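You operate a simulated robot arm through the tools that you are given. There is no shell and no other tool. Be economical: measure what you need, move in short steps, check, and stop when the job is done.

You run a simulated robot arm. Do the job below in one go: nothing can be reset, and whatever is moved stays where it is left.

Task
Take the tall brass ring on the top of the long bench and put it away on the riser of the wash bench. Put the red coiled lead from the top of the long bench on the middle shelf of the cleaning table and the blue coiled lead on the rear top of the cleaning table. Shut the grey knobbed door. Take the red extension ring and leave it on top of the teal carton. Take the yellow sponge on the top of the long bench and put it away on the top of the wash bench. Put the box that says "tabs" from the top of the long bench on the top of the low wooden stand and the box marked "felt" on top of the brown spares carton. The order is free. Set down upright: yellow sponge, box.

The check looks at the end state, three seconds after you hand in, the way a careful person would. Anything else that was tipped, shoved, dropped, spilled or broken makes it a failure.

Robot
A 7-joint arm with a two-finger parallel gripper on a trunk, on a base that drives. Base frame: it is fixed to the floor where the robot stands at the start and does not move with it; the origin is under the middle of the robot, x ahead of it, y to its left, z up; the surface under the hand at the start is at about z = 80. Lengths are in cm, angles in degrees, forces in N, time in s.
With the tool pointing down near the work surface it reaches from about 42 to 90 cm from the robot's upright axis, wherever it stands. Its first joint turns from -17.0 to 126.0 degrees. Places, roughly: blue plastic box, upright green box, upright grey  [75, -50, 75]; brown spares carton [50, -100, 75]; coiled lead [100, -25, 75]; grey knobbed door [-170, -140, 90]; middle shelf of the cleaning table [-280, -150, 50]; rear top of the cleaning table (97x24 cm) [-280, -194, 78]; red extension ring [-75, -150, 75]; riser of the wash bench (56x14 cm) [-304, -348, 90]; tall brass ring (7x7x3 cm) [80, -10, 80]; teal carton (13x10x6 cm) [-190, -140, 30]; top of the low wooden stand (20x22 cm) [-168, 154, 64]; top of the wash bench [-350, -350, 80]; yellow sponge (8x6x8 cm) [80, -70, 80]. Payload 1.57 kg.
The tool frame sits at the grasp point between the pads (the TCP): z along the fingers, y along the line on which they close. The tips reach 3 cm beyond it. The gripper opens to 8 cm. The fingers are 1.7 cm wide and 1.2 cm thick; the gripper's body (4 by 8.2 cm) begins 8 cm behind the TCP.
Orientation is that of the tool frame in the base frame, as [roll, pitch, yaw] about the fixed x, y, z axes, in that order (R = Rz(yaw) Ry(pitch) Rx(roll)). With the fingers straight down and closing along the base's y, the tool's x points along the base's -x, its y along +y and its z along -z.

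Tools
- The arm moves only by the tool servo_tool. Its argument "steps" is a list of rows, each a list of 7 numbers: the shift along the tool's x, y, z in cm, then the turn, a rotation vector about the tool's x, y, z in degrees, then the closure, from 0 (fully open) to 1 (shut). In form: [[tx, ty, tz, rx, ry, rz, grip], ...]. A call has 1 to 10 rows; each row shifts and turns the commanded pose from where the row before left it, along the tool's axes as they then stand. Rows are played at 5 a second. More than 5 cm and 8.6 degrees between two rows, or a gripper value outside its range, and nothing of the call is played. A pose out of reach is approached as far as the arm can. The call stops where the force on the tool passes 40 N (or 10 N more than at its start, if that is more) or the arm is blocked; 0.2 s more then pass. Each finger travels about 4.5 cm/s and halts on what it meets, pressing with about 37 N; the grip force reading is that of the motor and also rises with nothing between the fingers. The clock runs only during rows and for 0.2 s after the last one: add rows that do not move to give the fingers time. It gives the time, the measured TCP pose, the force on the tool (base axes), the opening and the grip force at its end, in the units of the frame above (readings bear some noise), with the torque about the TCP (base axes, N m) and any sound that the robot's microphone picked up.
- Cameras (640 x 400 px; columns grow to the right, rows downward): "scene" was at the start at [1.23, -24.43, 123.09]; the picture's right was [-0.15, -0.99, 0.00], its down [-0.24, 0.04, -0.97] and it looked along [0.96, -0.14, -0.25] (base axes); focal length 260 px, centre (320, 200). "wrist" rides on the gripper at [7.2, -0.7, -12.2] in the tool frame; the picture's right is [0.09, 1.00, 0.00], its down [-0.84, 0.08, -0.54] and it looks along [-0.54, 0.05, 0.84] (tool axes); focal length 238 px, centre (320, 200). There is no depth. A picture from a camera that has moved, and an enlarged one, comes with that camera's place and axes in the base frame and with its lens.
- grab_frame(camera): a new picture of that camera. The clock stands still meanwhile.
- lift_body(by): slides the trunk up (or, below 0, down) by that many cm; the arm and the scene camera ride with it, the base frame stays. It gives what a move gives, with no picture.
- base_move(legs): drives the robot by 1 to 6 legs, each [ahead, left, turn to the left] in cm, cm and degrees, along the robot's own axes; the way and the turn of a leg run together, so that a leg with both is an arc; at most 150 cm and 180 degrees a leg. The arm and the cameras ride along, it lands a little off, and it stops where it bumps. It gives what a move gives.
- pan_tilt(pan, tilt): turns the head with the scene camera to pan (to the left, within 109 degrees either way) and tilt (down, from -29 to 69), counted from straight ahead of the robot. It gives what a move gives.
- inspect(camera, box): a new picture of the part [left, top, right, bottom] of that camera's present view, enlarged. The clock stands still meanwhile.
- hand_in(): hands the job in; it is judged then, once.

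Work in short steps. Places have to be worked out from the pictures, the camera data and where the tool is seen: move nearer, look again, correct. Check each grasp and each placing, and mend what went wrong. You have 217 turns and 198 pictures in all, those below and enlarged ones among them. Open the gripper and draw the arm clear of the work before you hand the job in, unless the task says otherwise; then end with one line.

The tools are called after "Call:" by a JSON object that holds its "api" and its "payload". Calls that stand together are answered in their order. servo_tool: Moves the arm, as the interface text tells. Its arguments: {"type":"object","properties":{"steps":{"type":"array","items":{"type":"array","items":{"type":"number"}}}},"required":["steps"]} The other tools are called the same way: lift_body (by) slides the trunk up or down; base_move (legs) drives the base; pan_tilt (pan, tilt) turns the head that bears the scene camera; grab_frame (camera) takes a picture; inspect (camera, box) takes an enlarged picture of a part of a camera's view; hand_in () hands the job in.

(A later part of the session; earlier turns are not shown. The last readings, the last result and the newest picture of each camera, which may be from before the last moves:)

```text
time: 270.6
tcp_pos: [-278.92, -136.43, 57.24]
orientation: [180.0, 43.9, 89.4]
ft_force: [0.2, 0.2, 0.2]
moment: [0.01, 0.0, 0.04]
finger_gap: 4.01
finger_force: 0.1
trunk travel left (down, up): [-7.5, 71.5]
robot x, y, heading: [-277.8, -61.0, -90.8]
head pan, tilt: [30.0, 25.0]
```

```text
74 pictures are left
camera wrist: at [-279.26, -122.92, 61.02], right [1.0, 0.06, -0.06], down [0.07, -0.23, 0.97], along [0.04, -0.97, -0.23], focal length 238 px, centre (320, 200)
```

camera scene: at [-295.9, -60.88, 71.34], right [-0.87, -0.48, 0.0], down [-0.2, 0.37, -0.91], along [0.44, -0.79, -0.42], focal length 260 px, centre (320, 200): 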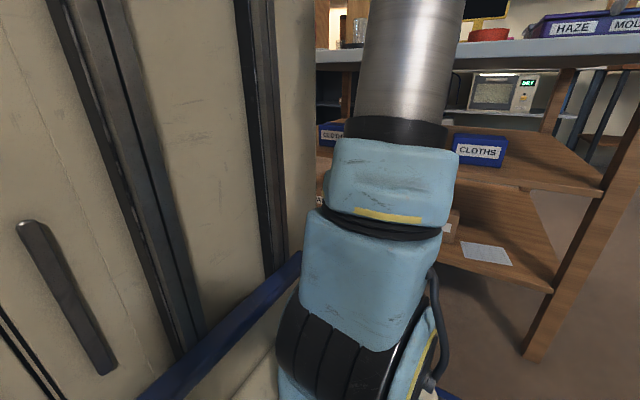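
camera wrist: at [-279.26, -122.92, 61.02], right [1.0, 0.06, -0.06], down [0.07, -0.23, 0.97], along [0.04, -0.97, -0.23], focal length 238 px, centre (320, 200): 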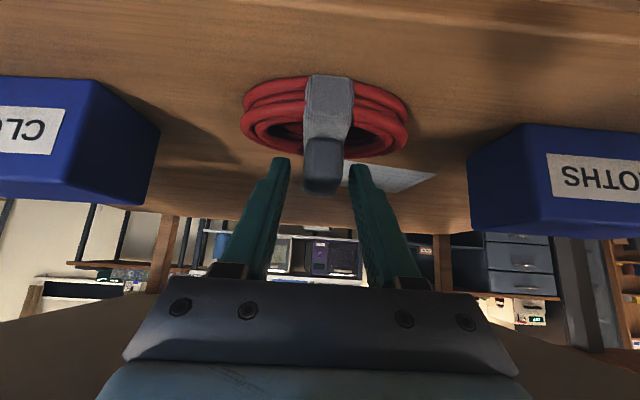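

The red lead lies flat on the middle shelf. I withdraw straight back.

Call:
{"api": "servo_tool", "payload": {"steps": [[1.44, 0, -1.39, 0, 0, 0, 0.5], [2.16, 0, -2.08, 0, 0, 0, 0.5], [2.16, 0, -2.08, 0, 0, 0, 0.5], [2.16, 0, -2.08, 0, 0, 0, 0.5], [2.16, 0, -2.08, 0, 0, 0, 0.5], [0, 0, 0, 0, 0, 0, 0.5]]}}

Call:
{"api": "base_move", "payload": {"legs": [[-40, 0, 0]]}}

Call:
{"api": "lift_body", "payload": {"by": 40}}

Call:
{"api": "lift_body", "payload": {"by": 10}}

Call:
{"api": "grab_frame", "payload": {"camera": "wrist"}}

```text
time: 272.0
tcp_pos: [-278.57, -122.59, 57.23]
orientation: [180.0, 43.9, 89.3]
ft_force: [-0.5, 0.1, -0.6]
moment: [-0.01, 0.0, 0.0]
finger_gap: 3.98
finger_force: 0.1
trunk travel left (down, up): [-7.5, 71.5]
robot x, y, heading: [-277.51, -60.94, -91.0]
head pan, tilt: [30.0, 25.0]
```

```text
time: 274.6
tcp_pos: [-277.6, -81.54, 57.41]
orientation: [180.0, 43.9, 89.8]
ft_force: [0.0, -0.3, -0.7]
moment: [-0.02, 0.04, 0.0]
finger_gap: 3.99
finger_force: 0.1
trunk travel left (down, up): [-7.5, 71.5]
robot x, y, heading: [-276.5, -19.98, -90.7]
head pan, tilt: [30.0, 25.0]
```

```text
time: 278.4
tcp_pos: [-277.6, -81.4, 97.36]
orientation: [180.0, 43.9, 89.9]
ft_force: [0.2, -0.6, -0.6]
moment: [0.0, 0.0, 0.02]
finger_gap: 3.98
finger_force: 0.1
trunk travel left (down, up): [-47.5, 31.5]
robot x, y, heading: [-276.95, -20.02, -90.5]
head pan, tilt: [30.0, 25.0]
```

```text
time: 279.7
tcp_pos: [-277.58, -81.53, 107.23]
orientation: [180.0, 43.9, 89.9]
ft_force: [-0.2, -1.0, -0.3]
moment: [0.0, -0.01, 0.0]
finger_gap: 4.01
finger_force: 0.2
trunk travel left (down, up): [-57.5, 21.5]
robot x, y, heading: [-276.93, -19.96, -90.3]
head pan, tilt: [30.0, 25.0]
```

```text
73 pictures are left
camera wrist: at [-278.1, -67.93, 111.08], right [1.0, 0.06, -0.06], down [0.08, -0.23, 0.97], along [0.05, -0.97, -0.23], focal length 238 px, centre (320, 200)
```

wrist: 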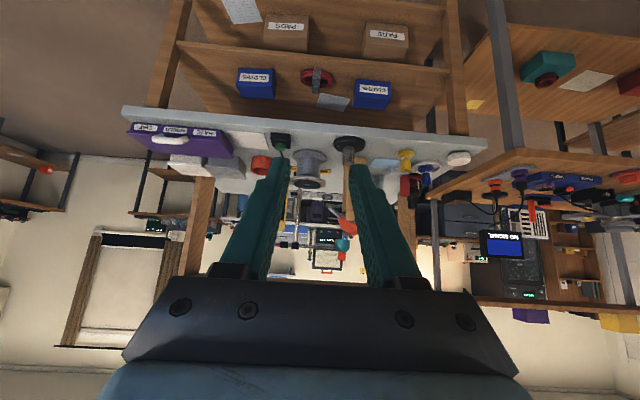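

The red lead sits nicely between the boxes. I straighten the tool and drive back to the long bench for the blue lead.

Call:
{"api": "servo_tool", "payload": {"steps": [[0, 0, 0, 0, 7.3, 0, 0], [0, 0, 0, 0, 7.3, 0, 0], [0, 0, 0, 0, 7.3, 0, 0], [0, 0, 0, 0, 7.3, 0, 0], [0, 0, 0, 0, 7.3, 0, 0], [0, 0, 0, 0, 7.4, 0, 0], [0, 0, 0, 0, 0, 0, 0]]}}

Call:
{"api": "base_move", "payload": {"legs": [[0, 0, 90.4], [140, 0, 0], [138, 10, 0]]}}

Call:
{"api": "grab_frame", "payload": {"camera": "wrist"}}

```text
time: 281.3
tcp_pos: [-277.66, -81.5, 107.34]
orientation: [-180.0, -0.1, 89.7]
ft_force: [-0.5, 0.9, 0.1]
moment: [-0.01, -0.01, -0.01]
finger_gap: 7.99
finger_force: 0.2
trunk travel left (down, up): [-57.5, 21.5]
robot x, y, heading: [-276.73, -20.48, -90.3]
head pan, tilt: [30.0, 25.0]
```

```text
time: 298.4
tcp_pos: [59.56, -11.55, 107.32]
orientation: [-180.0, 0.0, -178.8]
ft_force: [-0.2, 1.0, 1.4]
moment: [-0.02, 0.01, 0.0]
finger_gap: 8.01
finger_force: 0.1
trunk travel left (down, up): [-57.5, 21.5]
robot x, y, heading: [-1.85, -12.63, 0.8]
head pan, tilt: [30.0, 25.0]
```

```text
72 pictures are left
camera wrist: at [52.51, -12.46, 119.51], right [-0.11, 0.99, 0.0], down [0.83, 0.09, 0.54], along [0.54, 0.06, -0.84], focal length 238 px, centre (320, 200)
```

wrist: 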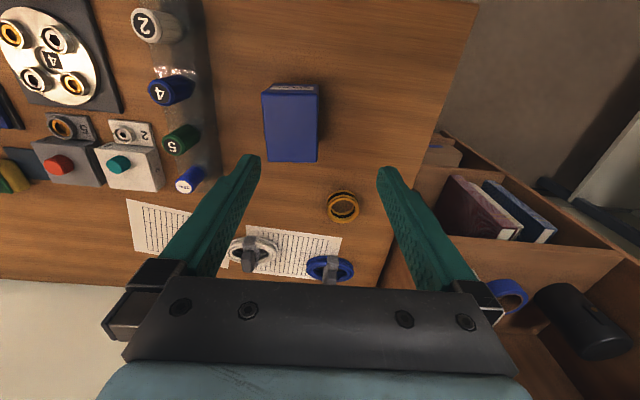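

Call:
{"api": "base_move", "payload": {"legs": [[9, 1, 0]]}}

Call:
{"api": "servo_tool", "payload": {"steps": [[-4.6, 0, 1, 0, 0, 0, 0], [-4.6, 0, 1, 0, 0, 0, 0], [-4.6, 0, 1, 0, 0, 0, 0], [-4.6, 0, 1, 0, 0, 0, 0], [0, 0, 2, 0, 0, 0, 0], [0, 0, 0, 0, 0, 0, 0]]}}

Call:
{"api": "grab_frame", "payload": {"camera": "wrist"}}

```text
time: 299.6
tcp_pos: [68.59, -10.44, 107.36]
orientation: [180.0, 0.0, -178.7]
ft_force: [-0.3, 0.3, 0.2]
moment: [0.0, -0.02, 0.0]
finger_gap: 7.98
finger_force: 0.1
trunk travel left (down, up): [-57.5, 21.5]
robot x, y, heading: [7.18, -11.24, 0.7]
head pan, tilt: [30.0, 25.0]
```

```text
time: 300.9
tcp_pos: [86.84, -9.74, 101.24]
orientation: [-179.8, 0.0, -178.7]
ft_force: [-0.5, 0.4, 0.3]
moment: [0.04, 0.01, -0.01]
finger_gap: 7.99
finger_force: 0.0
trunk travel left (down, up): [-57.5, 21.5]
robot x, y, heading: [6.78, -11.71, 0.8]
head pan, tilt: [30.0, 25.0]
```

```text
71 pictures are left
camera wrist: at [79.84, -10.67, 113.39], right [-0.11, 0.99, 0.0], down [0.83, 0.1, 0.54], along [0.54, 0.06, -0.84], focal length 238 px, centre (320, 200)
```

wrist: 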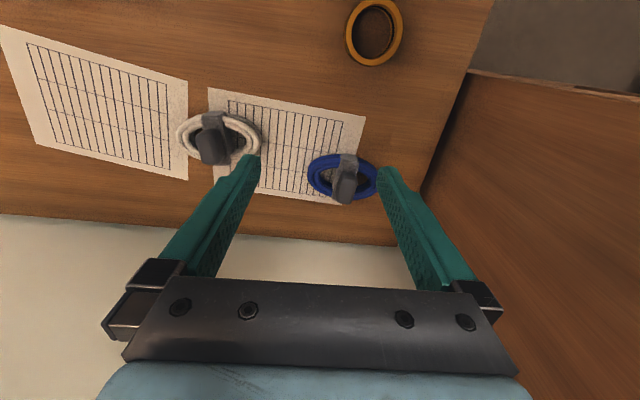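

Blue post at ≈(95,-5.9), turned about -10°. I align above it.

Call:
{"api": "servo_tool", "payload": {"steps": [[-2.8, 1.25, 2.5, 0, 0, 5, 0.3], [-2.8, 1.2, 2.5, 0, 0, 5, 0.3], [-2.2, 1.6, 2.5, 0, 0, 0, 0.3], [0, 0, 3.5, 0, 0, 0, 0.3], [0, 0, 0, 0, 0, 0, 0.3]]}}

Call:
{"api": "grab_frame", "payload": {"camera": "wrist"}}

```text
time: 302.1
tcp_pos: [94.74, -6.19, 90.38]
orientation: [180.0, 0.0, 171.2]
ft_force: [-0.2, -0.1, 0.5]
moment: [0.01, 0.01, -0.03]
finger_gap: 5.61
finger_force: 0.0
trunk travel left (down, up): [-57.5, 21.5]
robot x, y, heading: [7.11, -10.85, 0.9]
head pan, tilt: [30.0, 25.0]
```

```text
70 pictures are left
camera wrist: at [87.7, -5.87, 102.48], right [0.06, 1.0, 0.0], down [0.84, -0.05, 0.54], along [0.54, -0.03, -0.84], focal length 238 px, centre (320, 200)
```

wrist: 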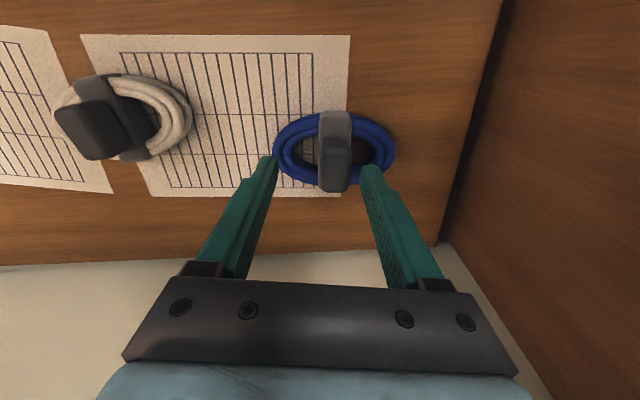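

I shift +0.8 in y, lower 3.9, and grip.

Call:
{"api": "servo_tool", "payload": {"steps": [[0, 0.8, 0, 0, 0, 0, 0.3], [0, 0, 2, 0, 0, 0, 0.3], [0, 0, 1.9, 0, 0, 0, 0.3], [0, 0, 0, 0, 0, 0, 1], [0, 0, 0, 0, 0, 0, 1], [0, 0, 0, 0, 0, 0, 1], [0, 0, 0, 0, 0, 0, 1], [0, 0, -3, 0, 0, 0, 1], [0, 0, -3, 0, 0, 0, 1], [0, 0, 0, 0, 0, 0, 1]]}}

Call:
{"api": "grab_frame", "payload": {"camera": "wrist"}}

```text
time: 304.4
tcp_pos: [94.99, -5.89, 92.24]
orientation: [-179.9, 0.1, 171.2]
ft_force: [0.1, -0.7, -1.8]
moment: [0.04, 0.02, 0.0]
finger_gap: 2.33
finger_force: 35.1
trunk travel left (down, up): [-57.5, 21.5]
robot x, y, heading: [6.86, -11.21, 0.7]
head pan, tilt: [30.0, 25.0]
```

```text
69 pictures are left
camera wrist: at [87.94, -5.47, 104.41], right [0.06, 1.0, 0.0], down [0.84, -0.05, 0.54], along [0.54, -0.03, -0.84], focal length 238 px, centre (320, 200)
```

wrist: 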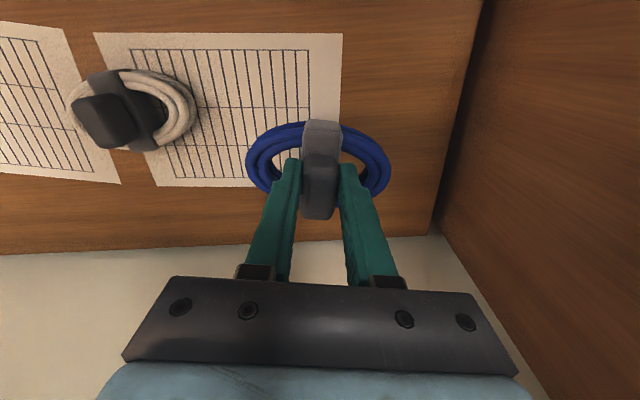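

Blue lead held. I lift and retract, keeping it clear of the bulbs box.

Call:
{"api": "servo_tool", "payload": {"steps": [[0.5, 0, -4.5, 0, 0, 0, 1], [1, 0, -4.5, 0, 0, 0, 1], [2, 0, -4, 0, 0, 0, 1], [3, 0, -3.5, 0, 0, 0, 1], [4, 0, -2, 0, 0, 0, 1], [4.8, 0, 0, 0, 0, 0, 1], [4.8, 0, 0, 0, 0, 0, 1], [4.8, 0, 0, 0, 0, 0, 1], [4.8, 0, 0, 0, 0, 0, 1], [0, 0, 0, 0, 0, 0, 1]]}}

```text
time: 306.6
tcp_pos: [78.41, -1.53, 112.3]
orientation: [179.9, -0.1, 171.2]
ft_force: [-0.4, -0.9, -1.5]
moment: [0.01, -0.02, 0.0]
finger_gap: 2.31
finger_force: 35.6
out of reach, approached as far as the arm can: row 2, 3, 4, 5, 6, 7
trunk travel left (down, up): [-57.5, 21.5]
robot x, y, heading: [7.07, -11.03, 0.8]
head pan, tilt: [30.0, 25.0]
```

I retract a bit more and drive round towards the corridor behind the cleaning table.

Call:
{"api": "servo_tool", "payload": {"steps": [[4.8, 0, 0, 0, 0, 0, 1], [4.8, 0, 0, 0, 0, 0, 1], [4.8, 0, 0, 0, 0, 0, 1], [0, 0, 0, 0, 0, 0, 1]]}}

Call:
{"api": "base_move", "payload": {"legs": [[-132, -18, 0], [-132, -18, 0], [-132, -18, 0], [0, 0, 89.5]]}}

Call:
{"api": "pan_tilt", "payload": {"pan": -109, "tilt": 20}}

Call:
{"api": "grab_frame", "payload": {"camera": "scene"}}

```text
time: 307.6
tcp_pos: [64.17, 0.23, 112.9]
orientation: [179.9, 0.0, 171.2]
ft_force: [0.1, 0.4, -1.6]
moment: [0.02, 0.02, 0.0]
finger_gap: 2.33
finger_force: 35.3
trunk travel left (down, up): [-57.5, 21.5]
robot x, y, heading: [7.26, -11.34, 0.9]
head pan, tilt: [30.0, 25.0]
```

```text
time: 330.2
tcp_pos: [-387.6, -0.38, 112.74]
orientation: [-179.9, 0.1, -106.4]
ft_force: [0.4, -0.4, -1.4]
moment: [0.0, -0.02, 0.0]
finger_gap: 2.33
finger_force: 35.8
trunk travel left (down, up): [-57.5, 21.5]
robot x, y, heading: [-383.84, -59.11, 83.2]
head pan, tilt: [30.0, 25.0]
```

```text
time: 332.4
tcp_pos: [-387.59, -0.54, 112.69]
orientation: [180.0, 0.1, -106.3]
ft_force: [-0.3, -0.1, -1.5]
moment: [-0.03, -0.01, -0.01]
finger_gap: 2.31
finger_force: 35.3
trunk travel left (down, up): [-57.5, 21.5]
robot x, y, heading: [-383.64, -58.55, 83.5]
head pan, tilt: [-108.9, 20.0]
```

```text
68 pictures are left
camera scene: at [-353.44, -73.3, 122.16], right [-0.43, -0.9, 0.0], down [-0.31, 0.15, -0.94], along [0.85, -0.41, -0.34], focal length 260 px, centre (320, 200)
```

scene: 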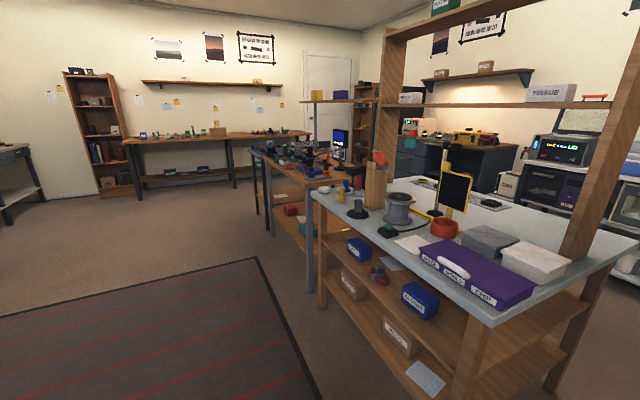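

Call:
{"api": "base_move", "payload": {"legs": [[0, 0, 6.5], [-105, 6, 0], [-100, 0, 0]]}}

Call:
{"api": "pan_tilt", "payload": {"pan": -60, "tilt": 20}}

Call:
{"api": "grab_frame", "payload": {"camera": "scene"}}

Call:
{"api": "pan_tilt", "payload": {"pan": -109, "tilt": 25}}

Call:
{"api": "grab_frame", "payload": {"camera": "scene"}}

```text
time: 343.2
tcp_pos: [-397.75, -207.71, 112.68]
orientation: [-180.0, 0.0, -97.5]
ft_force: [-1.2, -0.8, -0.4]
moment: [-0.03, 0.0, -0.01]
finger_gap: 2.33
finger_force: 35.1
trunk travel left (down, up): [-57.5, 21.5]
robot x, y, heading: [-384.94, -264.53, 91.9]
head pan, tilt: [-108.9, 20.0]
```

```text
time: 344.4
tcp_pos: [-397.81, -207.67, 112.7]
orientation: [180.0, 0.1, -97.5]
ft_force: [-0.2, -0.4, -1.5]
moment: [-0.01, 0.02, -0.01]
finger_gap: 2.31
finger_force: 35.8
trunk travel left (down, up): [-57.5, 21.5]
robot x, y, heading: [-385.13, -264.45, 92.0]
head pan, tilt: [-60.0, 20.0]
```

```text
67 pictures are left
camera scene: at [-353.93, -266.73, 122.15], right [0.53, -0.85, 0.0], down [-0.29, -0.18, -0.94], along [0.8, 0.5, -0.34], focal length 260 px, centre (320, 200)
```

scene: 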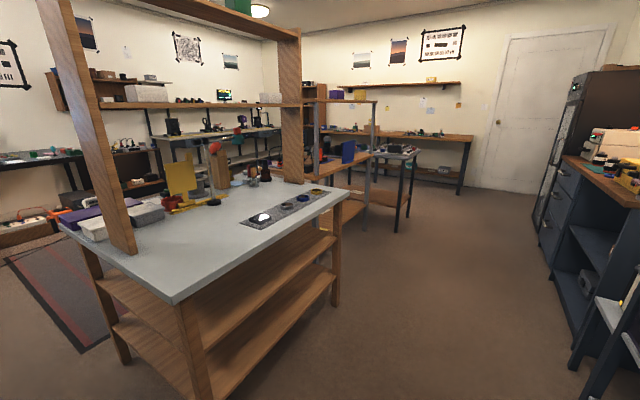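

```text
time: 345.5
tcp_pos: [-397.8, -207.67, 112.74]
orientation: [-179.9, 0.0, -97.5]
ft_force: [-0.4, 0.2, -1.7]
moment: [-0.01, 0.02, -0.02]
finger_gap: 2.35
finger_force: 35.8
trunk travel left (down, up): [-57.5, 21.5]
robot x, y, heading: [-384.97, -264.79, 92.3]
head pan, tilt: [-108.9, 25.0]
```

```text
66 pictures are left
camera scene: at [-352.99, -274.32, 121.35], right [-0.29, -0.96, 0.0], down [-0.4, 0.12, -0.91], along [0.87, -0.26, -0.42], focal length 260 px, centre (320, 200)
```

scene: 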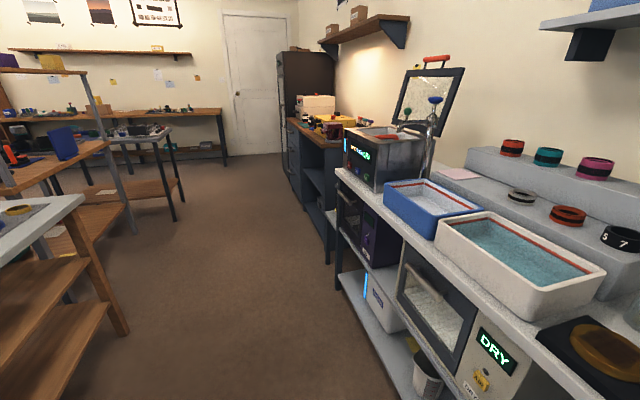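

The rear top is a wide free surface with a tray around x≈-270. I'll put the blue lead at about (-307,-195). Strafing into the corridor.

Call:
{"api": "base_move", "payload": {"legs": [[0, 0, -2], [6, -88, 0]]}}

Call:
{"api": "grab_frame", "payload": {"camera": "wrist"}}

```text
time: 350.5
tcp_pos: [-308.42, -201.99, 112.77]
orientation: [179.9, 0.0, -100.8]
ft_force: [1.3, -0.2, -1.8]
moment: [-0.04, 0.01, -0.04]
finger_gap: 2.3
finger_force: 35.6
trunk travel left (down, up): [-57.5, 21.5]
robot x, y, heading: [-298.84, -259.28, 88.5]
head pan, tilt: [-108.9, 25.0]
```

```text
65 pictures are left
camera wrist: at [-308.94, -209.22, 124.87], right [-1.0, 0.1, 0.0], down [0.08, 0.84, 0.54], along [0.05, 0.54, -0.84], focal length 238 px, centre (320, 200)
```

wrist: 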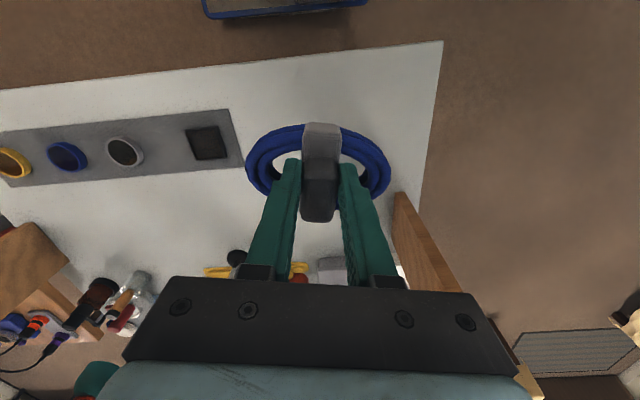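

Free patch confirmed: table rear edge y≈-207, tray ends at x≈-291. I move 7 cm further in and lower to z≈88.

Call:
{"api": "servo_tool", "payload": {"steps": [[-3.43, 0.65, 0, 0, 0, 0, 1], [-3.43, 0.65, 0, 0, 0, 0, 1], [0, 0, 4.9, 0, 0, 0, 1], [0, 0, 4.9, 0, 0, 0, 1], [0, 0, 4.9, 0, 0, 0, 1], [0, 0, 4.9, 0, 0, 0, 1], [0, 0, 4.9, 0, 0, 0, 1], [0, 0, 0, 0, 0, 0, 1]]}}

Call:
{"api": "servo_tool", "payload": {"steps": [[0, 0, 0.7, 0, 0, 0, 1], [0, 0, 0.5, 0, 0, 0, 1], [0, 0, 0.5, 0, 0, 0, 1], [0, 0, 0, 0, 0, 0, 1]]}}

```text
time: 352.3
tcp_pos: [-308.13, -194.89, 88.26]
orientation: [-179.9, 0.0, -100.8]
ft_force: [0.2, -0.5, -1.3]
moment: [-0.04, 0.01, -0.02]
finger_gap: 2.32
finger_force: 35.5
trunk travel left (down, up): [-57.5, 21.5]
robot x, y, heading: [-298.81, -259.31, 88.6]
head pan, tilt: [-108.9, 25.0]
```

```text
time: 353.3
tcp_pos: [-308.22, -195.08, 86.55]
orientation: [180.0, 0.0, -100.8]
ft_force: [0.7, -0.4, -0.7]
moment: [-0.03, -0.01, 0.0]
finger_gap: 2.33
finger_force: 36.1
trunk travel left (down, up): [-57.5, 21.5]
robot x, y, heading: [-298.97, -259.43, 88.6]
head pan, tilt: [-108.9, 25.0]
```

Call:
{"api": "servo_tool", "payload": {"steps": [[0, 0, 0.4, 0, 0, 0, 1], [0, 0, 0.4, 0, 0, 0, 1], [0, 0, 0, 0, 0, 0, 1]]}}

```text
time: 354.1
tcp_pos: [-308.38, -195.02, 85.63]
orientation: [180.0, 0.0, -100.8]
ft_force: [-0.1, 0.6, -1.6]
moment: [-0.04, 0.01, 0.01]
finger_gap: 2.3
finger_force: 35.1
trunk travel left (down, up): [-57.5, 21.5]
robot x, y, heading: [-299.19, -259.64, 88.5]
head pan, tilt: [-108.9, 25.0]
```

Call:
{"api": "servo_tool", "payload": {"steps": [[0, 0, 0.4, 0, 0, 0, 1], [0, 0, 0.4, 0, 0, 0, 1], [0, 0, 0.4, 0, 0, 0, 1], [0, 0, 0, 0, 0, 0, 1]]}}

```text
time: 355.1
tcp_pos: [-308.51, -195.04, 84.65]
orientation: [180.0, 0.0, -100.8]
ft_force: [0.8, 0.3, -0.9]
moment: [-0.02, -0.02, -0.04]
finger_gap: 2.33
finger_force: 35.9
trunk travel left (down, up): [-57.5, 21.5]
robot x, y, heading: [-298.68, -259.47, 88.6]
head pan, tilt: [-108.9, 25.0]
```

Call:
{"api": "servo_tool", "payload": {"steps": [[0, 0, 0.4, 0, 0, 0, 1], [0, 0, 0.3, 0, 0, 0, 1], [0, 0, 0, 0, 0, 0, 1]]}}

```text
time: 355.8
tcp_pos: [-308.49, -195.08, 84.34]
orientation: [180.0, 0.1, -100.8]
ft_force: [6.2, -9.6, 21.0]
moment: [-0.33, -0.2, -0.02]
finger_gap: 2.32
finger_force: 35.5
trunk travel left (down, up): [-57.5, 21.5]
robot x, y, heading: [-299.18, -259.29, 88.8]
head pan, tilt: [-108.9, 25.0]
stopped in row 3: the force on the tool passed its limit at 43 N (the readings are from after the stop); the commanded pose is now the measured one
```

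Contact. I ease up, open moderately, and rise.

Call:
{"api": "servo_tool", "payload": {"steps": [[0, 0, -0.2, 0, 0, 0, 1], [0, 0, 0, 0, 0, 0, 0.45], [0, 0, 0, 0, 0, 0, 0.45], [0, 0, -3, 0, 0, 0, 0.45], [0, 0, -4.5, 0, 0, 0, 0.45], [0, 0, -4.5, 0, 0, 0, 0.45], [0, 0, -4.5, 0, 0, 0, 0.45], [0, 0, -4.5, 0, 0, 0, 0], [0, 0, 0, 0, 0, 0, 0]]}}

Call:
{"api": "grab_frame", "payload": {"camera": "wrist"}}

```text
time: 357.8
tcp_pos: [-308.18, -195.31, 105.16]
orientation: [179.9, 0.1, -100.9]
ft_force: [1.1, -0.1, 0.4]
moment: [-0.03, -0.01, 0.0]
finger_gap: 8.01
finger_force: 0.0
trunk travel left (down, up): [-57.5, 21.5]
robot x, y, heading: [-298.96, -259.45, 88.6]
head pan, tilt: [-108.9, 25.0]
```

```text
64 pictures are left
camera wrist: at [-308.88, -202.55, 117.32], right [-1.0, 0.1, 0.0], down [0.08, 0.84, 0.54], along [0.05, 0.54, -0.84], focal length 238 px, centre (320, 200)
```

wrist: 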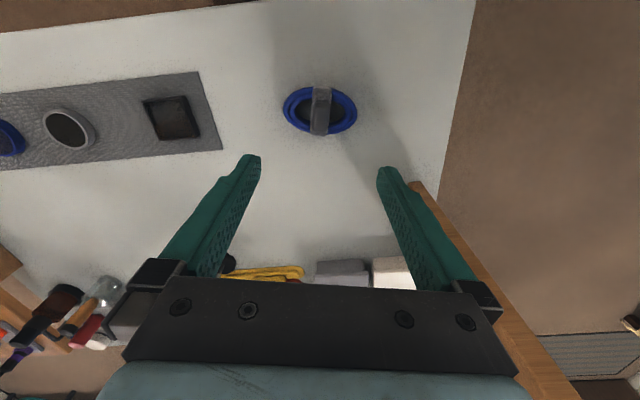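

Blue lead is placed. I raise the hand and drive back to the long bench for the brass ring.

Call:
{"api": "servo_tool", "payload": {"steps": [[3, 0, -3.5, 0, 0, 0, 0], [3, 0, -3.5, 0, 0, 0, 0], [0, 0, 0, 0, 0, 0, 0]]}}

Call:
{"api": "base_move", "payload": {"legs": [[0, 90, 1.5], [100, 0, 0], [92, 0, 0], [0, 0, -90], [131, 18, 0], [131, 18, 0]]}}

Call:
{"api": "base_move", "payload": {"legs": [[120, 14, 0]]}}

Call:
{"api": "grab_frame", "payload": {"camera": "wrist"}}

```text
time: 358.6
tcp_pos: [-309.62, -201.05, 111.96]
orientation: [179.9, 0.1, -100.8]
ft_force: [-1.0, 1.7, -0.2]
moment: [0.03, 0.04, -0.04]
finger_gap: 7.99
finger_force: 0.1
trunk travel left (down, up): [-57.5, 21.5]
robot x, y, heading: [-299.28, -259.4, 88.9]
head pan, tilt: [-108.9, 25.0]
```

```text
time: 388.8
tcp_pos: [-65.52, -13.66, 112.02]
orientation: [179.9, 0.1, 171.9]
ft_force: [0.0, -0.4, -0.3]
moment: [0.01, 0.0, -0.01]
finger_gap: 8.0
finger_force: 0.0
trunk travel left (down, up): [-57.5, 21.5]
robot x, y, heading: [-123.21, -27.06, 1.5]
head pan, tilt: [-108.9, 25.0]
```

```text
time: 395.0
tcp_pos: [56.0, 5.75, 111.97]
orientation: [179.9, 0.1, 173.4]
ft_force: [0.7, -0.7, 0.3]
moment: [0.04, 0.0, -0.02]
finger_gap: 7.99
finger_force: 0.0
trunk travel left (down, up): [-57.5, 21.5]
robot x, y, heading: [-1.08, -8.99, 2.8]
head pan, tilt: [-108.9, 25.0]
```

```text
63 pictures are left
camera wrist: at [48.94, 5.87, 124.15], right [0.02, 1.0, 0.0], down [0.84, -0.02, 0.54], along [0.54, -0.01, -0.84], focal length 238 px, centre (320, 200)
```

wrist: 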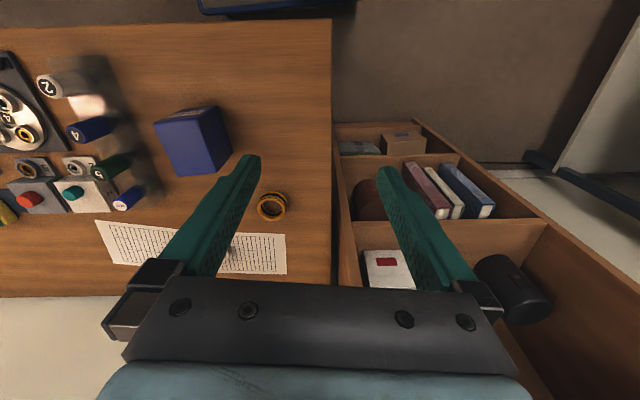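

Brass ring at ≈(77.3,-4.8). I move over it.

Call:
{"api": "base_move", "payload": {"legs": [[4, 0, -2.5]]}}

Call:
{"api": "servo_tool", "payload": {"steps": [[-3.78, -2.28, 2, 0, 0, 0, 0], [-3.78, -2.28, 2, 0, 0, 0, 0], [-3.78, -2.28, 2, 0, 0, 0, 0], [-3.4, -1.3, 2, 0, 0, 0, 0], [0, 0, 3, 0, 0, 0, 0], [0, 0, 0, 0, 0, 0, 0]]}}

Call:
{"api": "grab_frame", "payload": {"camera": "wrist"}}

```text
time: 395.9
tcp_pos: [60.68, 3.3, 112.01]
orientation: [179.9, 0.1, 170.8]
ft_force: [0.2, 0.5, 0.4]
moment: [0.0, 0.03, -0.01]
finger_gap: 8.01
finger_force: 0.0
trunk travel left (down, up): [-57.5, 21.5]
robot x, y, heading: [2.64, -8.73, 0.5]
head pan, tilt: [-108.9, 25.0]
```

```text
time: 397.3
tcp_pos: [74.0, -7.0, 101.13]
orientation: [179.9, 0.1, 170.7]
ft_force: [0.6, -0.2, -0.1]
moment: [0.02, -0.02, 0.02]
finger_gap: 8.01
finger_force: 0.0
trunk travel left (down, up): [-57.5, 21.5]
robot x, y, heading: [2.25, -8.83, 0.5]
head pan, tilt: [-108.9, 25.0]
```

```text
62 pictures are left
camera wrist: at [66.81, -6.65, 113.17], right [0.07, 1.0, 0.0], down [0.84, -0.06, 0.54], along [0.54, -0.04, -0.84], focal length 238 px, centre (320, 200)
```

wrist: 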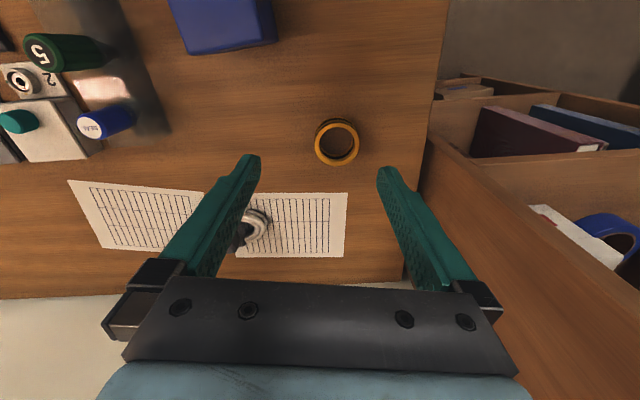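

Call:
{"api": "inspect", "payload": {"camera": "wrist", "box": [290, 100, 386, 180]}}

```text
5.00 times, centred on (338, 140) of wrist
camera zoom: at [66.81, -6.65, 113.17], right [0.07, 1.0, 0.0], down [0.84, -0.06, 0.54], along [0.54, -0.04, -0.84], focal length 1192 px, centre (230, 500)
```

zoom: 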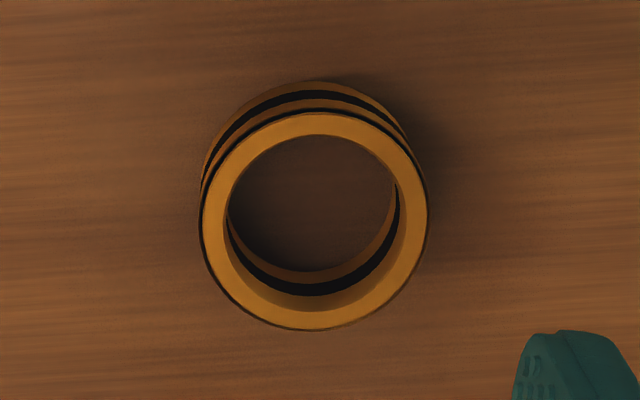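

Call:
{"api": "servo_tool", "payload": {"steps": [[-1.7, 1.2, 2, 0, 0, 0, 0], [-1.66, 1.18, 2, 0, 0, 0, 0], [0, 0, 4, 0, 0, 0, 0], [0, 0, 3, 0, 0, 0, 0], [0, 0, 0, 0, 0, 0, 0]]}}

Call:
{"api": "grab_frame", "payload": {"camera": "wrist"}}

```text
time: 398.5
tcp_pos: [77.77, -5.32, 90.03]
orientation: [179.9, 0.1, 170.9]
ft_force: [0.6, 0.1, -0.1]
moment: [0.01, 0.01, 0.02]
finger_gap: 8.01
finger_force: 0.1
trunk travel left (down, up): [-57.5, 21.5]
robot x, y, heading: [2.59, -9.18, 0.5]
head pan, tilt: [-108.9, 25.0]
```

```text
60 pictures are left
camera wrist: at [70.63, -4.95, 102.17], right [0.07, 1.0, 0.0], down [0.84, -0.06, 0.54], along [0.54, -0.04, -0.84], focal length 238 px, centre (320, 200)
```

wrist: 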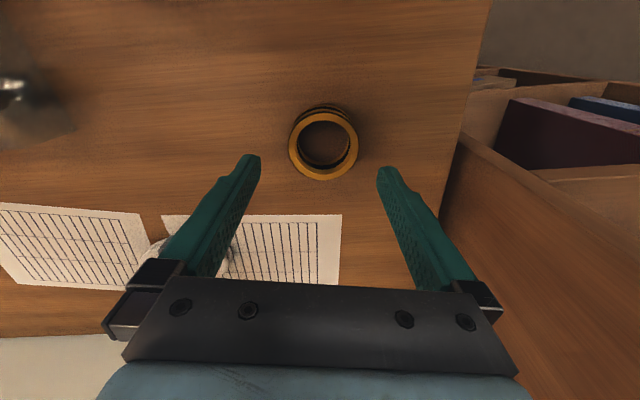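

Centred. Down 6.5 and grip.

Call:
{"api": "servo_tool", "payload": {"steps": [[0, 0.2, 2.5, 0, 0, 0, 0], [0, 0, 2.5, 0, 0, 0, 0], [0, 0, 1.3, 0, 0, 0, 0], [0, 0, 0, 0, 0, 0, 0.6], [0, 0, 0, 0, 0, 0, 0.6], [0, 0, 0, 0, 0, 0, 0.6], [0, 0, -3, 0, 0, 0, 0.6], [0, 0, -3, 0, 0, 0, 0.6], [0, 0, 0, 0, 0, 0, 0.6]]}}

Call:
{"api": "grab_frame", "payload": {"camera": "wrist"}}

```text
time: 400.5
tcp_pos: [77.65, -4.97, 89.84]
orientation: [179.9, 0.0, 170.8]
ft_force: [-0.2, 0.2, -1.9]
moment: [0.0, 0.0, 0.01]
finger_gap: 6.1
finger_force: 36.6
trunk travel left (down, up): [-57.5, 21.5]
robot x, y, heading: [2.51, -9.28, 0.3]
head pan, tilt: [-108.9, 25.0]
```

```text
59 pictures are left
camera wrist: at [70.55, -4.56, 101.94], right [0.07, 1.0, 0.0], down [0.84, -0.06, 0.54], along [0.54, -0.04, -0.84], focal length 238 px, centre (320, 200)
```

wrist: 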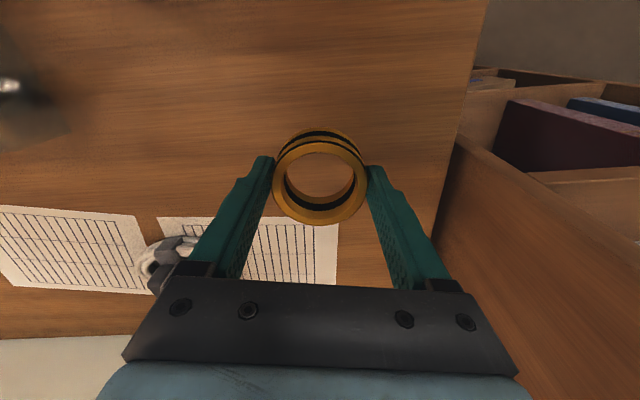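

Brass ring held. I lift, retract and drive to the wash bench.

Call:
{"api": "servo_tool", "payload": {"steps": [[1, 0, -4.5, 0, 0, 0, 0.6], [2, 0, -4.5, 0, 0, 0, 0.6], [2, 0, -4.5, 0, 0, 0, 0.6], [2, 0, -4.5, 0, 0, 0, 0.6], [2, 0, -4, 0, 0, 0, 0.6], [4.5, -1, 0, 0, 0, 0, 0.6], [4.5, -1, 0, 0, 0, 0, 0.6], [0, 0, 0, 0, 0, 0, 0.6]]}}

Call:
{"api": "base_move", "payload": {"legs": [[-130, -18, 0], [-130, -18, 0], [-130, -18, 0], [0, 0, -90], [100, 0, 0], [90, 0, 0]]}}

Call:
{"api": "pan_tilt", "payload": {"pan": 60, "tilt": 25}}

Call:
{"api": "grab_frame", "payload": {"camera": "scene"}}

```text
time: 402.3
tcp_pos: [59.34, -4.26, 111.81]
orientation: [179.8, 0.1, 170.8]
ft_force: [-0.5, -1.2, -1.6]
moment: [0.02, 0.03, -0.03]
finger_gap: 6.08
finger_force: 36.8
trunk travel left (down, up): [-57.5, 21.5]
robot x, y, heading: [2.58, -9.17, 0.4]
head pan, tilt: [-108.9, 25.0]
```

```text
time: 434.4
tcp_pos: [-371.4, -318.17, 111.78]
orientation: [179.9, 0.1, 84.4]
ft_force: [0.8, -1.0, -0.9]
moment: [0.0, -0.02, 0.0]
finger_gap: 6.08
finger_force: 37.0
trunk travel left (down, up): [-57.5, 21.5]
robot x, y, heading: [-379.29, -261.79, -86.0]
head pan, tilt: [-108.9, 25.0]
```

```text
time: 436.9
tcp_pos: [-371.32, -318.34, 111.8]
orientation: [179.9, 0.1, 84.4]
ft_force: [-0.4, -0.6, -1.5]
moment: [0.0, 0.03, 0.01]
finger_gap: 6.06
finger_force: 37.0
trunk travel left (down, up): [-57.5, 21.5]
robot x, y, heading: [-379.4, -261.72, -85.8]
head pan, tilt: [60.0, 25.0]
```

```text
58 pictures are left
camera scene: at [-394.83, -259.58, 121.35], right [-0.44, -0.9, 0.0], down [-0.38, 0.19, -0.91], along [0.81, -0.4, -0.42], focal length 260 px, centre (320, 200)
```

scene: 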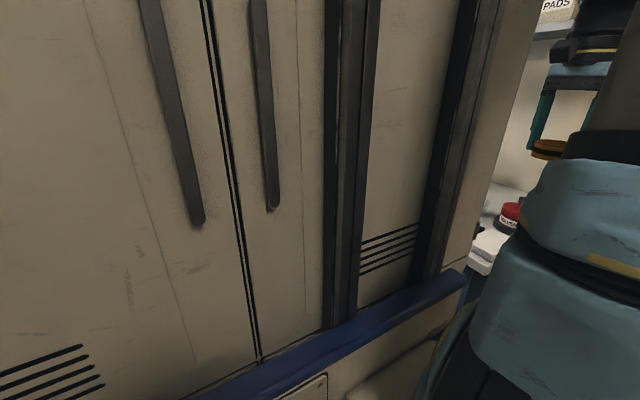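

I correct the heading and strafe left 62 cm, then look down at the wash bench.

Call:
{"api": "base_move", "payload": {"legs": [[0, 0, -4], [2, 62, 0]]}}

Call:
{"api": "grab_frame", "payload": {"camera": "wrist"}}

Call:
{"api": "pan_tilt", "payload": {"pan": 0, "tilt": 30}}

Call:
{"api": "grab_frame", "payload": {"camera": "scene"}}

```text
time: 440.9
tcp_pos: [-314.12, -321.28, 111.87]
orientation: [180.0, 0.1, 79.7]
ft_force: [0.3, -1.2, -0.6]
moment: [0.02, 0.01, 0.01]
finger_gap: 6.07
finger_force: 36.5
trunk travel left (down, up): [-57.5, 21.5]
robot x, y, heading: [-317.11, -264.34, -91.1]
head pan, tilt: [60.0, 25.0]
```

```text
57 pictures are left
camera wrist: at [-313.29, -314.09, 123.9], right [1.0, -0.09, 0.0], down [-0.08, -0.84, 0.54], along [-0.05, -0.54, -0.84], focal length 238 px, centre (320, 200)
```

wrist: 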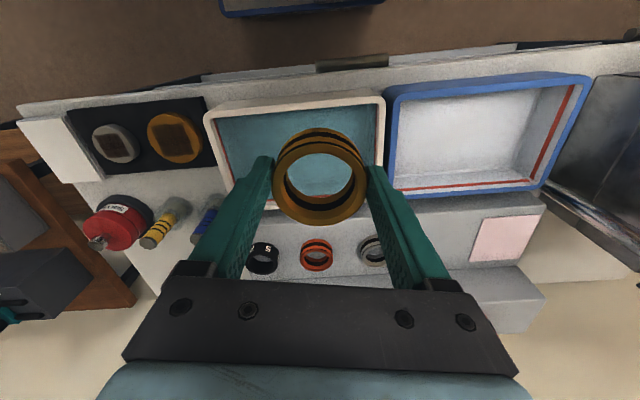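

```text
time: 442.2
tcp_pos: [-314.13, -321.29, 111.67]
orientation: [179.9, 0.0, 79.7]
ft_force: [-1.0, 0.7, -1.4]
moment: [0.03, -0.02, -0.01]
finger_gap: 6.06
finger_force: 37.4
trunk travel left (down, up): [-57.5, 21.5]
robot x, y, heading: [-317.59, -264.5, -90.7]
head pan, tilt: [0.0, 30.0]
```

```text
56 pictures are left
camera scene: at [-340.52, -265.12, 120.55], right [-1.0, 0.01, 0.0], down [0.01, 0.5, -0.87], along [-0.01, -0.87, -0.5], focal length 260 px, centre (320, 200)
```

scene: 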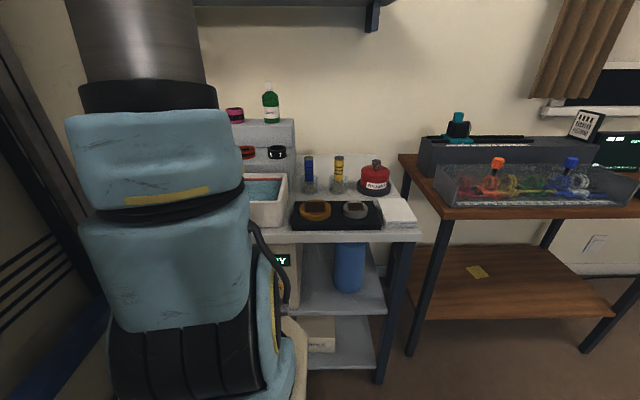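

The lower step of the riser (z≈90, y≈-348) has a free stretch around x=-294, right of the grey ring. I strafe 20 cm and align the yaw.

Call:
{"api": "base_move", "payload": {"legs": [[0, 20, 0]]}}

Call:
{"api": "servo_tool", "payload": {"steps": [[-4, 0, 0, 0, 0, -5.2, 0.6], [-4, 0, 0, 0, 0, -5.2, 0.6], [-4, 0, 0, 0, 0, 0, 0.6], [0, 0, 0, 0, 0, 0, 0.6]]}}

Call:
{"api": "grab_frame", "payload": {"camera": "wrist"}}

```text
time: 443.8
tcp_pos: [-294.16, -321.61, 111.63]
orientation: [180.0, 0.1, 79.3]
ft_force: [-0.3, -0.3, -1.0]
moment: [0.02, -0.02, -0.02]
finger_gap: 6.07
finger_force: 36.9
trunk travel left (down, up): [-57.5, 21.5]
robot x, y, heading: [-297.61, -264.71, -91.1]
head pan, tilt: [0.0, 30.0]
```

```text
time: 444.8
tcp_pos: [-295.2, -333.47, 111.78]
orientation: [-180.0, 0.1, 89.8]
ft_force: [0.1, 0.1, -1.8]
moment: [0.0, -0.01, 0.05]
finger_gap: 6.06
finger_force: 36.9
trunk travel left (down, up): [-57.5, 21.5]
robot x, y, heading: [-297.26, -265.12, -91.1]
head pan, tilt: [0.0, 30.0]
```

```text
55 pictures are left
camera wrist: at [-295.84, -326.27, 123.95], right [1.0, 0.09, 0.0], down [0.07, -0.84, 0.54], along [0.05, -0.54, -0.84], focal length 238 px, centre (320, 200)
```

wrist: 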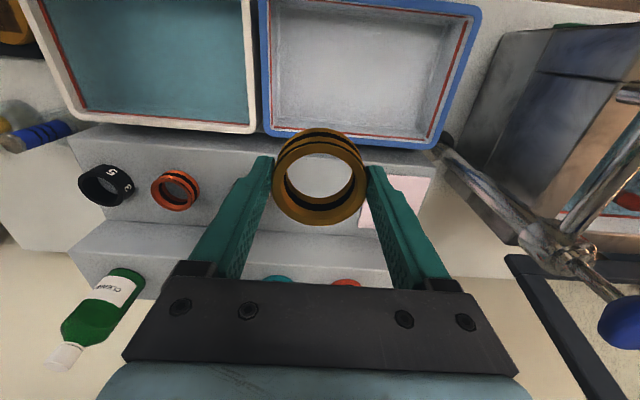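

Free spot at (-293.3,-347.6), between the grey ring and the pink paper. I move above it and lower to just above contact.

Call:
{"api": "servo_tool", "payload": {"steps": [[-4.7, 0.63, 0, 0, 0, 0, 0.6], [-4.7, 0.63, 0, 0, 0, 0, 0.6], [-4.7, 0.63, 0, 0, 0, 0, 0.6], [0, 0, 4.5, 0, 0, 0, 0.6], [0, 0, 4.5, 0, 0, 0, 0.6], [0, 0, 0, 0, 0, 0, 0.6]]}}

Call:
{"api": "grab_frame", "payload": {"camera": "wrist"}}

```text
time: 446.2
tcp_pos: [-292.41, -347.62, 109.27]
orientation: [-179.6, 0.5, 91.0]
ft_force: [0.1, 0.0, -0.9]
moment: [-0.01, 0.04, 0.0]
finger_gap: 6.09
finger_force: 36.9
out of reach, approached as far as the arm can: row 3, 4, 5
trunk travel left (down, up): [-57.5, 21.5]
robot x, y, heading: [-297.41, -264.84, -91.1]
head pan, tilt: [0.0, 30.0]
```

```text
54 pictures are left
camera wrist: at [-292.91, -340.27, 121.25], right [0.99, 0.11, -0.01], down [0.1, -0.83, 0.55], along [0.05, -0.55, -0.83], focal length 238 px, centre (320, 200)
```

wrist: 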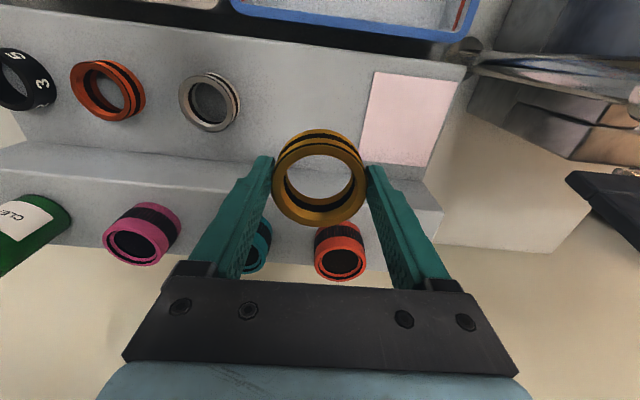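

I'm at the reach limit; I pull the hand back 5 and drive the base ahead 5.

Call:
{"api": "servo_tool", "payload": {"steps": [[2.5, 0, 0, -0.4, -0.5, 1, 0.6], [2.5, 0, 0, 0, 0, 0, 0.6], [0, 0, 0, 0, 0, 0, 0.6]]}}

Call:
{"api": "base_move", "payload": {"legs": [[5, 0, 0]]}}

```text
time: 447.0
tcp_pos: [-292.78, -346.98, 110.44]
orientation: [179.6, 0.5, 88.8]
ft_force: [0.0, -0.3, -2.0]
moment: [-0.01, 0.01, -0.01]
finger_gap: 6.08
finger_force: 36.3
out of reach, approached as far as the arm can: row 1, 2
trunk travel left (down, up): [-57.5, 21.5]
robot x, y, heading: [-297.39, -264.59, -91.3]
head pan, tilt: [0.0, 30.0]
```

```text
time: 447.9
tcp_pos: [-292.83, -352.04, 110.47]
orientation: [179.5, 0.5, 88.8]
ft_force: [-0.3, 0.4, -1.7]
moment: [0.01, 0.02, 0.01]
finger_gap: 6.08
finger_force: 37.2
trunk travel left (down, up): [-57.5, 21.5]
robot x, y, heading: [-297.57, -269.9, -91.1]
head pan, tilt: [0.0, 30.0]
```

Call:
{"api": "servo_tool", "payload": {"steps": [[2.2, 0, 0, 0, 0, 0, 0.6], [2.2, 0, 0, 0, 0, 0, 0.6], [0, 0, 0, 0, 0, 0, 0.6]]}}

```text
time: 448.7
tcp_pos: [-292.91, -351.77, 111.33]
orientation: [179.5, 0.4, 88.8]
ft_force: [0.2, -0.2, -1.0]
moment: [0.02, -0.01, 0.01]
finger_gap: 6.07
finger_force: 37.0
out of reach, approached as far as the arm can: row 1, 2
trunk travel left (down, up): [-57.5, 21.5]
robot x, y, heading: [-297.47, -270.0, -91.1]
head pan, tilt: [0.0, 30.0]
```

Call:
{"api": "servo_tool", "payload": {"steps": [[3, 0, 2, 0, 0, 0, 0.6], [3, 0, 2, 0, 0, 0, 0.6], [0, 0, 0, 0, 0, 0, 0.6], [0, 0, 0, 0, 0, 0, 0.6]]}}

```text
time: 449.7
tcp_pos: [-292.64, -352.07, 110.05]
orientation: [179.5, 0.4, 88.7]
ft_force: [-0.1, -0.6, -2.2]
moment: [-0.02, 0.02, -0.02]
finger_gap: 6.1
finger_force: 37.2
out of reach, approached as far as the arm can: row 1, 2
trunk travel left (down, up): [-57.5, 21.5]
robot x, y, heading: [-297.83, -269.75, -91.0]
head pan, tilt: [0.0, 30.0]
```

The hand doesn't follow; possibly the arm is obstructed. I look with the scene camera.

Call:
{"api": "pan_tilt", "payload": {"pan": 15, "tilt": 0}}

Call:
{"api": "grab_frame", "payload": {"camera": "scene"}}

Call:
{"api": "grab_frame", "payload": {"camera": "wrist"}}

```text
time: 450.7
tcp_pos: [-292.66, -352.21, 110.12]
orientation: [179.5, 0.5, 88.7]
ft_force: [-0.9, -0.1, -1.9]
moment: [0.01, 0.0, 0.03]
finger_gap: 6.05
finger_force: 36.9
trunk travel left (down, up): [-57.5, 21.5]
robot x, y, heading: [-297.47, -269.94, -91.1]
head pan, tilt: [15.0, 0.0]
```

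```text
53 pictures are left
camera scene: at [-318.16, -270.21, 125.38], right [-0.97, -0.24, 0.0], down [0.0, 0.0, -1.0], along [0.24, -0.97, 0.0], focal length 260 px, centre (320, 200)
```

scene: 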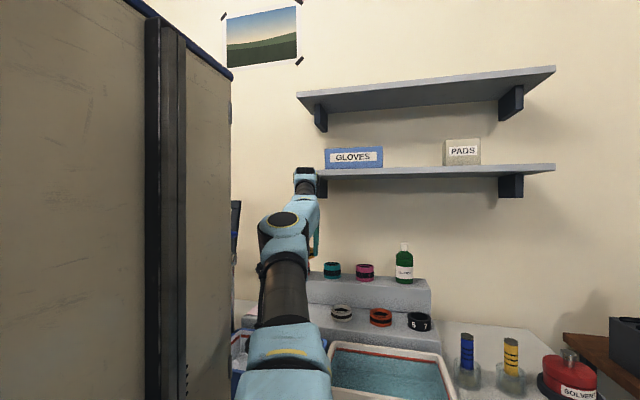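

```text
52 pictures are left
camera wrist: at [-293.19, -345.0, 122.15], right [1.0, 0.07, 0.01], down [0.06, -0.83, 0.55], along [0.05, -0.55, -0.84], focal length 238 px, centre (320, 200)
```

wrist: 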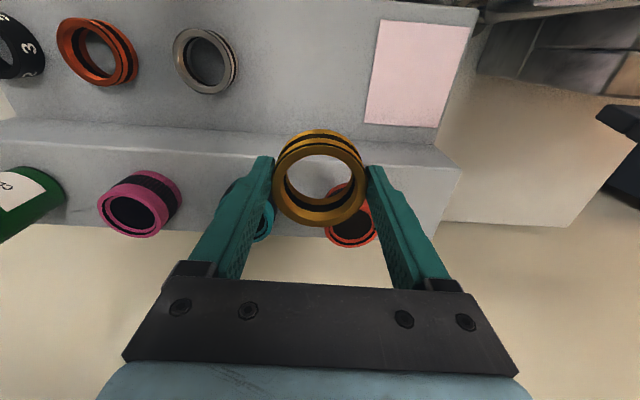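

The arm is simply near full stretch at this height. I back the base 4.5 cm so the ring is over the step, then lower with the trunk.

Call:
{"api": "base_move", "payload": {"legs": [[-4.5, 0, 0]]}}

Call:
{"api": "lift_body", "payload": {"by": -13}}

Call:
{"api": "grab_frame", "payload": {"camera": "wrist"}}

```text
time: 451.6
tcp_pos: [-292.64, -347.85, 110.11]
orientation: [179.4, 0.4, 88.8]
ft_force: [-0.1, -0.2, -0.5]
moment: [0.02, -0.03, 0.0]
finger_gap: 6.05
finger_force: 37.4
trunk travel left (down, up): [-57.5, 21.5]
robot x, y, heading: [-297.19, -265.1, -91.2]
head pan, tilt: [15.0, 0.0]
```

```text
time: 453.1
tcp_pos: [-292.7, -347.81, 97.13]
orientation: [179.5, 0.4, 88.7]
ft_force: [0.3, 1.0, -1.5]
moment: [-0.01, -0.01, -0.01]
finger_gap: 6.07
finger_force: 36.7
trunk travel left (down, up): [-44.5, 34.5]
robot x, y, heading: [-297.53, -265.4, -91.0]
head pan, tilt: [15.0, 0.0]
```

```text
51 pictures are left
camera wrist: at [-293.15, -340.61, 109.16], right [1.0, 0.07, 0.01], down [0.06, -0.83, 0.55], along [0.04, -0.55, -0.84], focal length 238 px, centre (320, 200)
```

wrist: 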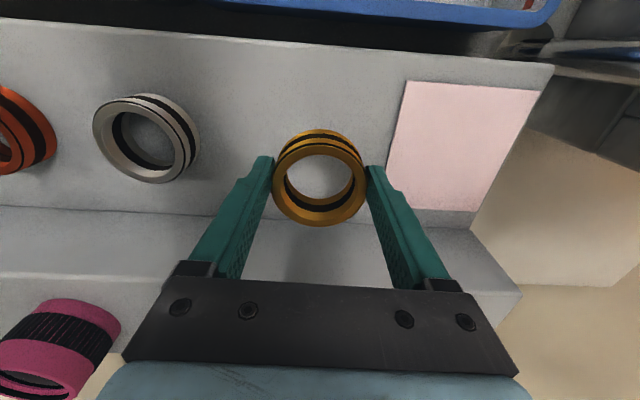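

Well positioned. I lower with small servo steps now.

Call:
{"api": "servo_tool", "payload": {"steps": [[0, 0, 1, 0, 0, 0, 0.6], [0, 0, 1, 0, 0, 0, 0.6], [0, 0, 0, 0, 0, 0, 0.6]]}}

```text
time: 453.9
tcp_pos: [-292.59, -348.55, 95.4]
orientation: [179.6, 0.3, 88.8]
ft_force: [0.8, 0.1, -0.6]
moment: [0.0, 0.01, -0.01]
finger_gap: 6.07
finger_force: 37.0
out of reach, approached as far as the arm can: row 1, 2
trunk travel left (down, up): [-44.5, 34.5]
robot x, y, heading: [-297.26, -264.93, -91.1]
head pan, tilt: [15.0, 0.0]
```

Call:
{"api": "lift_body", "payload": {"by": -1}}

Call:
{"api": "lift_body", "payload": {"by": -0.5}}

```text
time: 454.5
tcp_pos: [-292.47, -348.5, 94.38]
orientation: [179.6, 0.3, 88.9]
ft_force: [0.5, 0.1, -1.1]
moment: [0.01, 0.03, -0.02]
finger_gap: 6.05
finger_force: 37.3
trunk travel left (down, up): [-43.5, 35.5]
robot x, y, heading: [-297.54, -265.64, -91.1]
head pan, tilt: [15.0, 0.0]
```

```text
time: 455.1
tcp_pos: [-292.48, -348.52, 93.92]
orientation: [179.6, 0.4, 88.8]
ft_force: [0.3, 0.9, -0.2]
moment: [0.04, 0.02, 0.01]
finger_gap: 6.08
finger_force: 37.3
trunk travel left (down, up): [-43.0, 36.0]
robot x, y, heading: [-297.69, -265.45, -90.9]
head pan, tilt: [15.0, 0.0]
```

Call:
{"api": "lift_body", "payload": {"by": -0.4}}

Call:
{"api": "lift_body", "payload": {"by": -0.3}}

```text
time: 455.6
tcp_pos: [-292.49, -348.48, 93.59]
orientation: [179.5, 0.6, 88.8]
ft_force: [2.3, -5.0, 13.9]
moment: [0.08, 0.34, 0.03]
finger_gap: 6.07
finger_force: 37.1
trunk travel left (down, up): [-42.6, 36.4]
robot x, y, heading: [-297.36, -265.61, -91.0]
head pan, tilt: [15.0, 0.0]
```

```text
time: 456.1
tcp_pos: [-292.45, -348.59, 93.44]
orientation: [179.5, 0.4, 88.8]
ft_force: [2.2, 1.1, 25.6]
moment: [-0.2, 0.25, -0.25]
finger_gap: 6.07
finger_force: 36.7
trunk travel left (down, up): [-42.3, 36.7]
robot x, y, heading: [-297.4, -265.55, -91.1]
head pan, tilt: [15.0, 0.0]
```

Contact (25 N). I ease up 0.3, open, and raise the trunk.

Call:
{"api": "lift_body", "payload": {"by": 0.3}}

Call:
{"api": "servo_tool", "payload": {"steps": [[0, 0, 0, 0, 0, 0, 0.05], [0, 0, 0, 0, 0, 0, 0.05], [0, 0, 0, 0, 0, 0, 0.05]]}}

Call:
{"api": "lift_body", "payload": {"by": 15}}

Call:
{"api": "grab_frame", "payload": {"camera": "wrist"}}

```text
time: 456.6
tcp_pos: [-292.47, -348.53, 93.39]
orientation: [179.6, 0.3, 88.8]
ft_force: [1.9, 2.2, 7.3]
moment: [-0.16, 0.1, 0.02]
finger_gap: 6.03
finger_force: 37.1
trunk travel left (down, up): [-42.6, 36.4]
robot x, y, heading: [-297.71, -265.52, -91.4]
head pan, tilt: [15.0, 0.0]
```

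```text
time: 457.4
tcp_pos: [-292.57, -348.57, 93.41]
orientation: [179.7, 0.4, 88.8]
ft_force: [0.0, -0.1, 0.2]
moment: [0.05, 0.01, 0.04]
finger_gap: 7.62
finger_force: 0.0
trunk travel left (down, up): [-42.6, 36.4]
robot x, y, heading: [-297.35, -265.74, -91.3]
head pan, tilt: [15.0, 0.0]
```

```text
time: 459.2
tcp_pos: [-292.46, -348.57, 108.48]
orientation: [179.6, 0.3, 88.9]
ft_force: [-0.3, 0.1, -0.1]
moment: [-0.03, 0.0, -0.03]
finger_gap: 7.62
finger_force: 0.1
trunk travel left (down, up): [-57.6, 21.4]
robot x, y, heading: [-297.35, -265.58, -91.2]
head pan, tilt: [15.0, 0.0]
```

```text
50 pictures are left
camera wrist: at [-292.97, -341.34, 120.55], right [1.0, 0.07, 0.01], down [0.06, -0.84, 0.55], along [0.04, -0.55, -0.84], focal length 238 px, centre (320, 200)
```

wrist: 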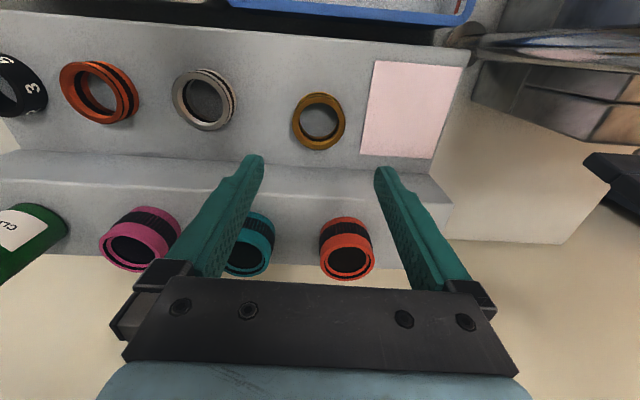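

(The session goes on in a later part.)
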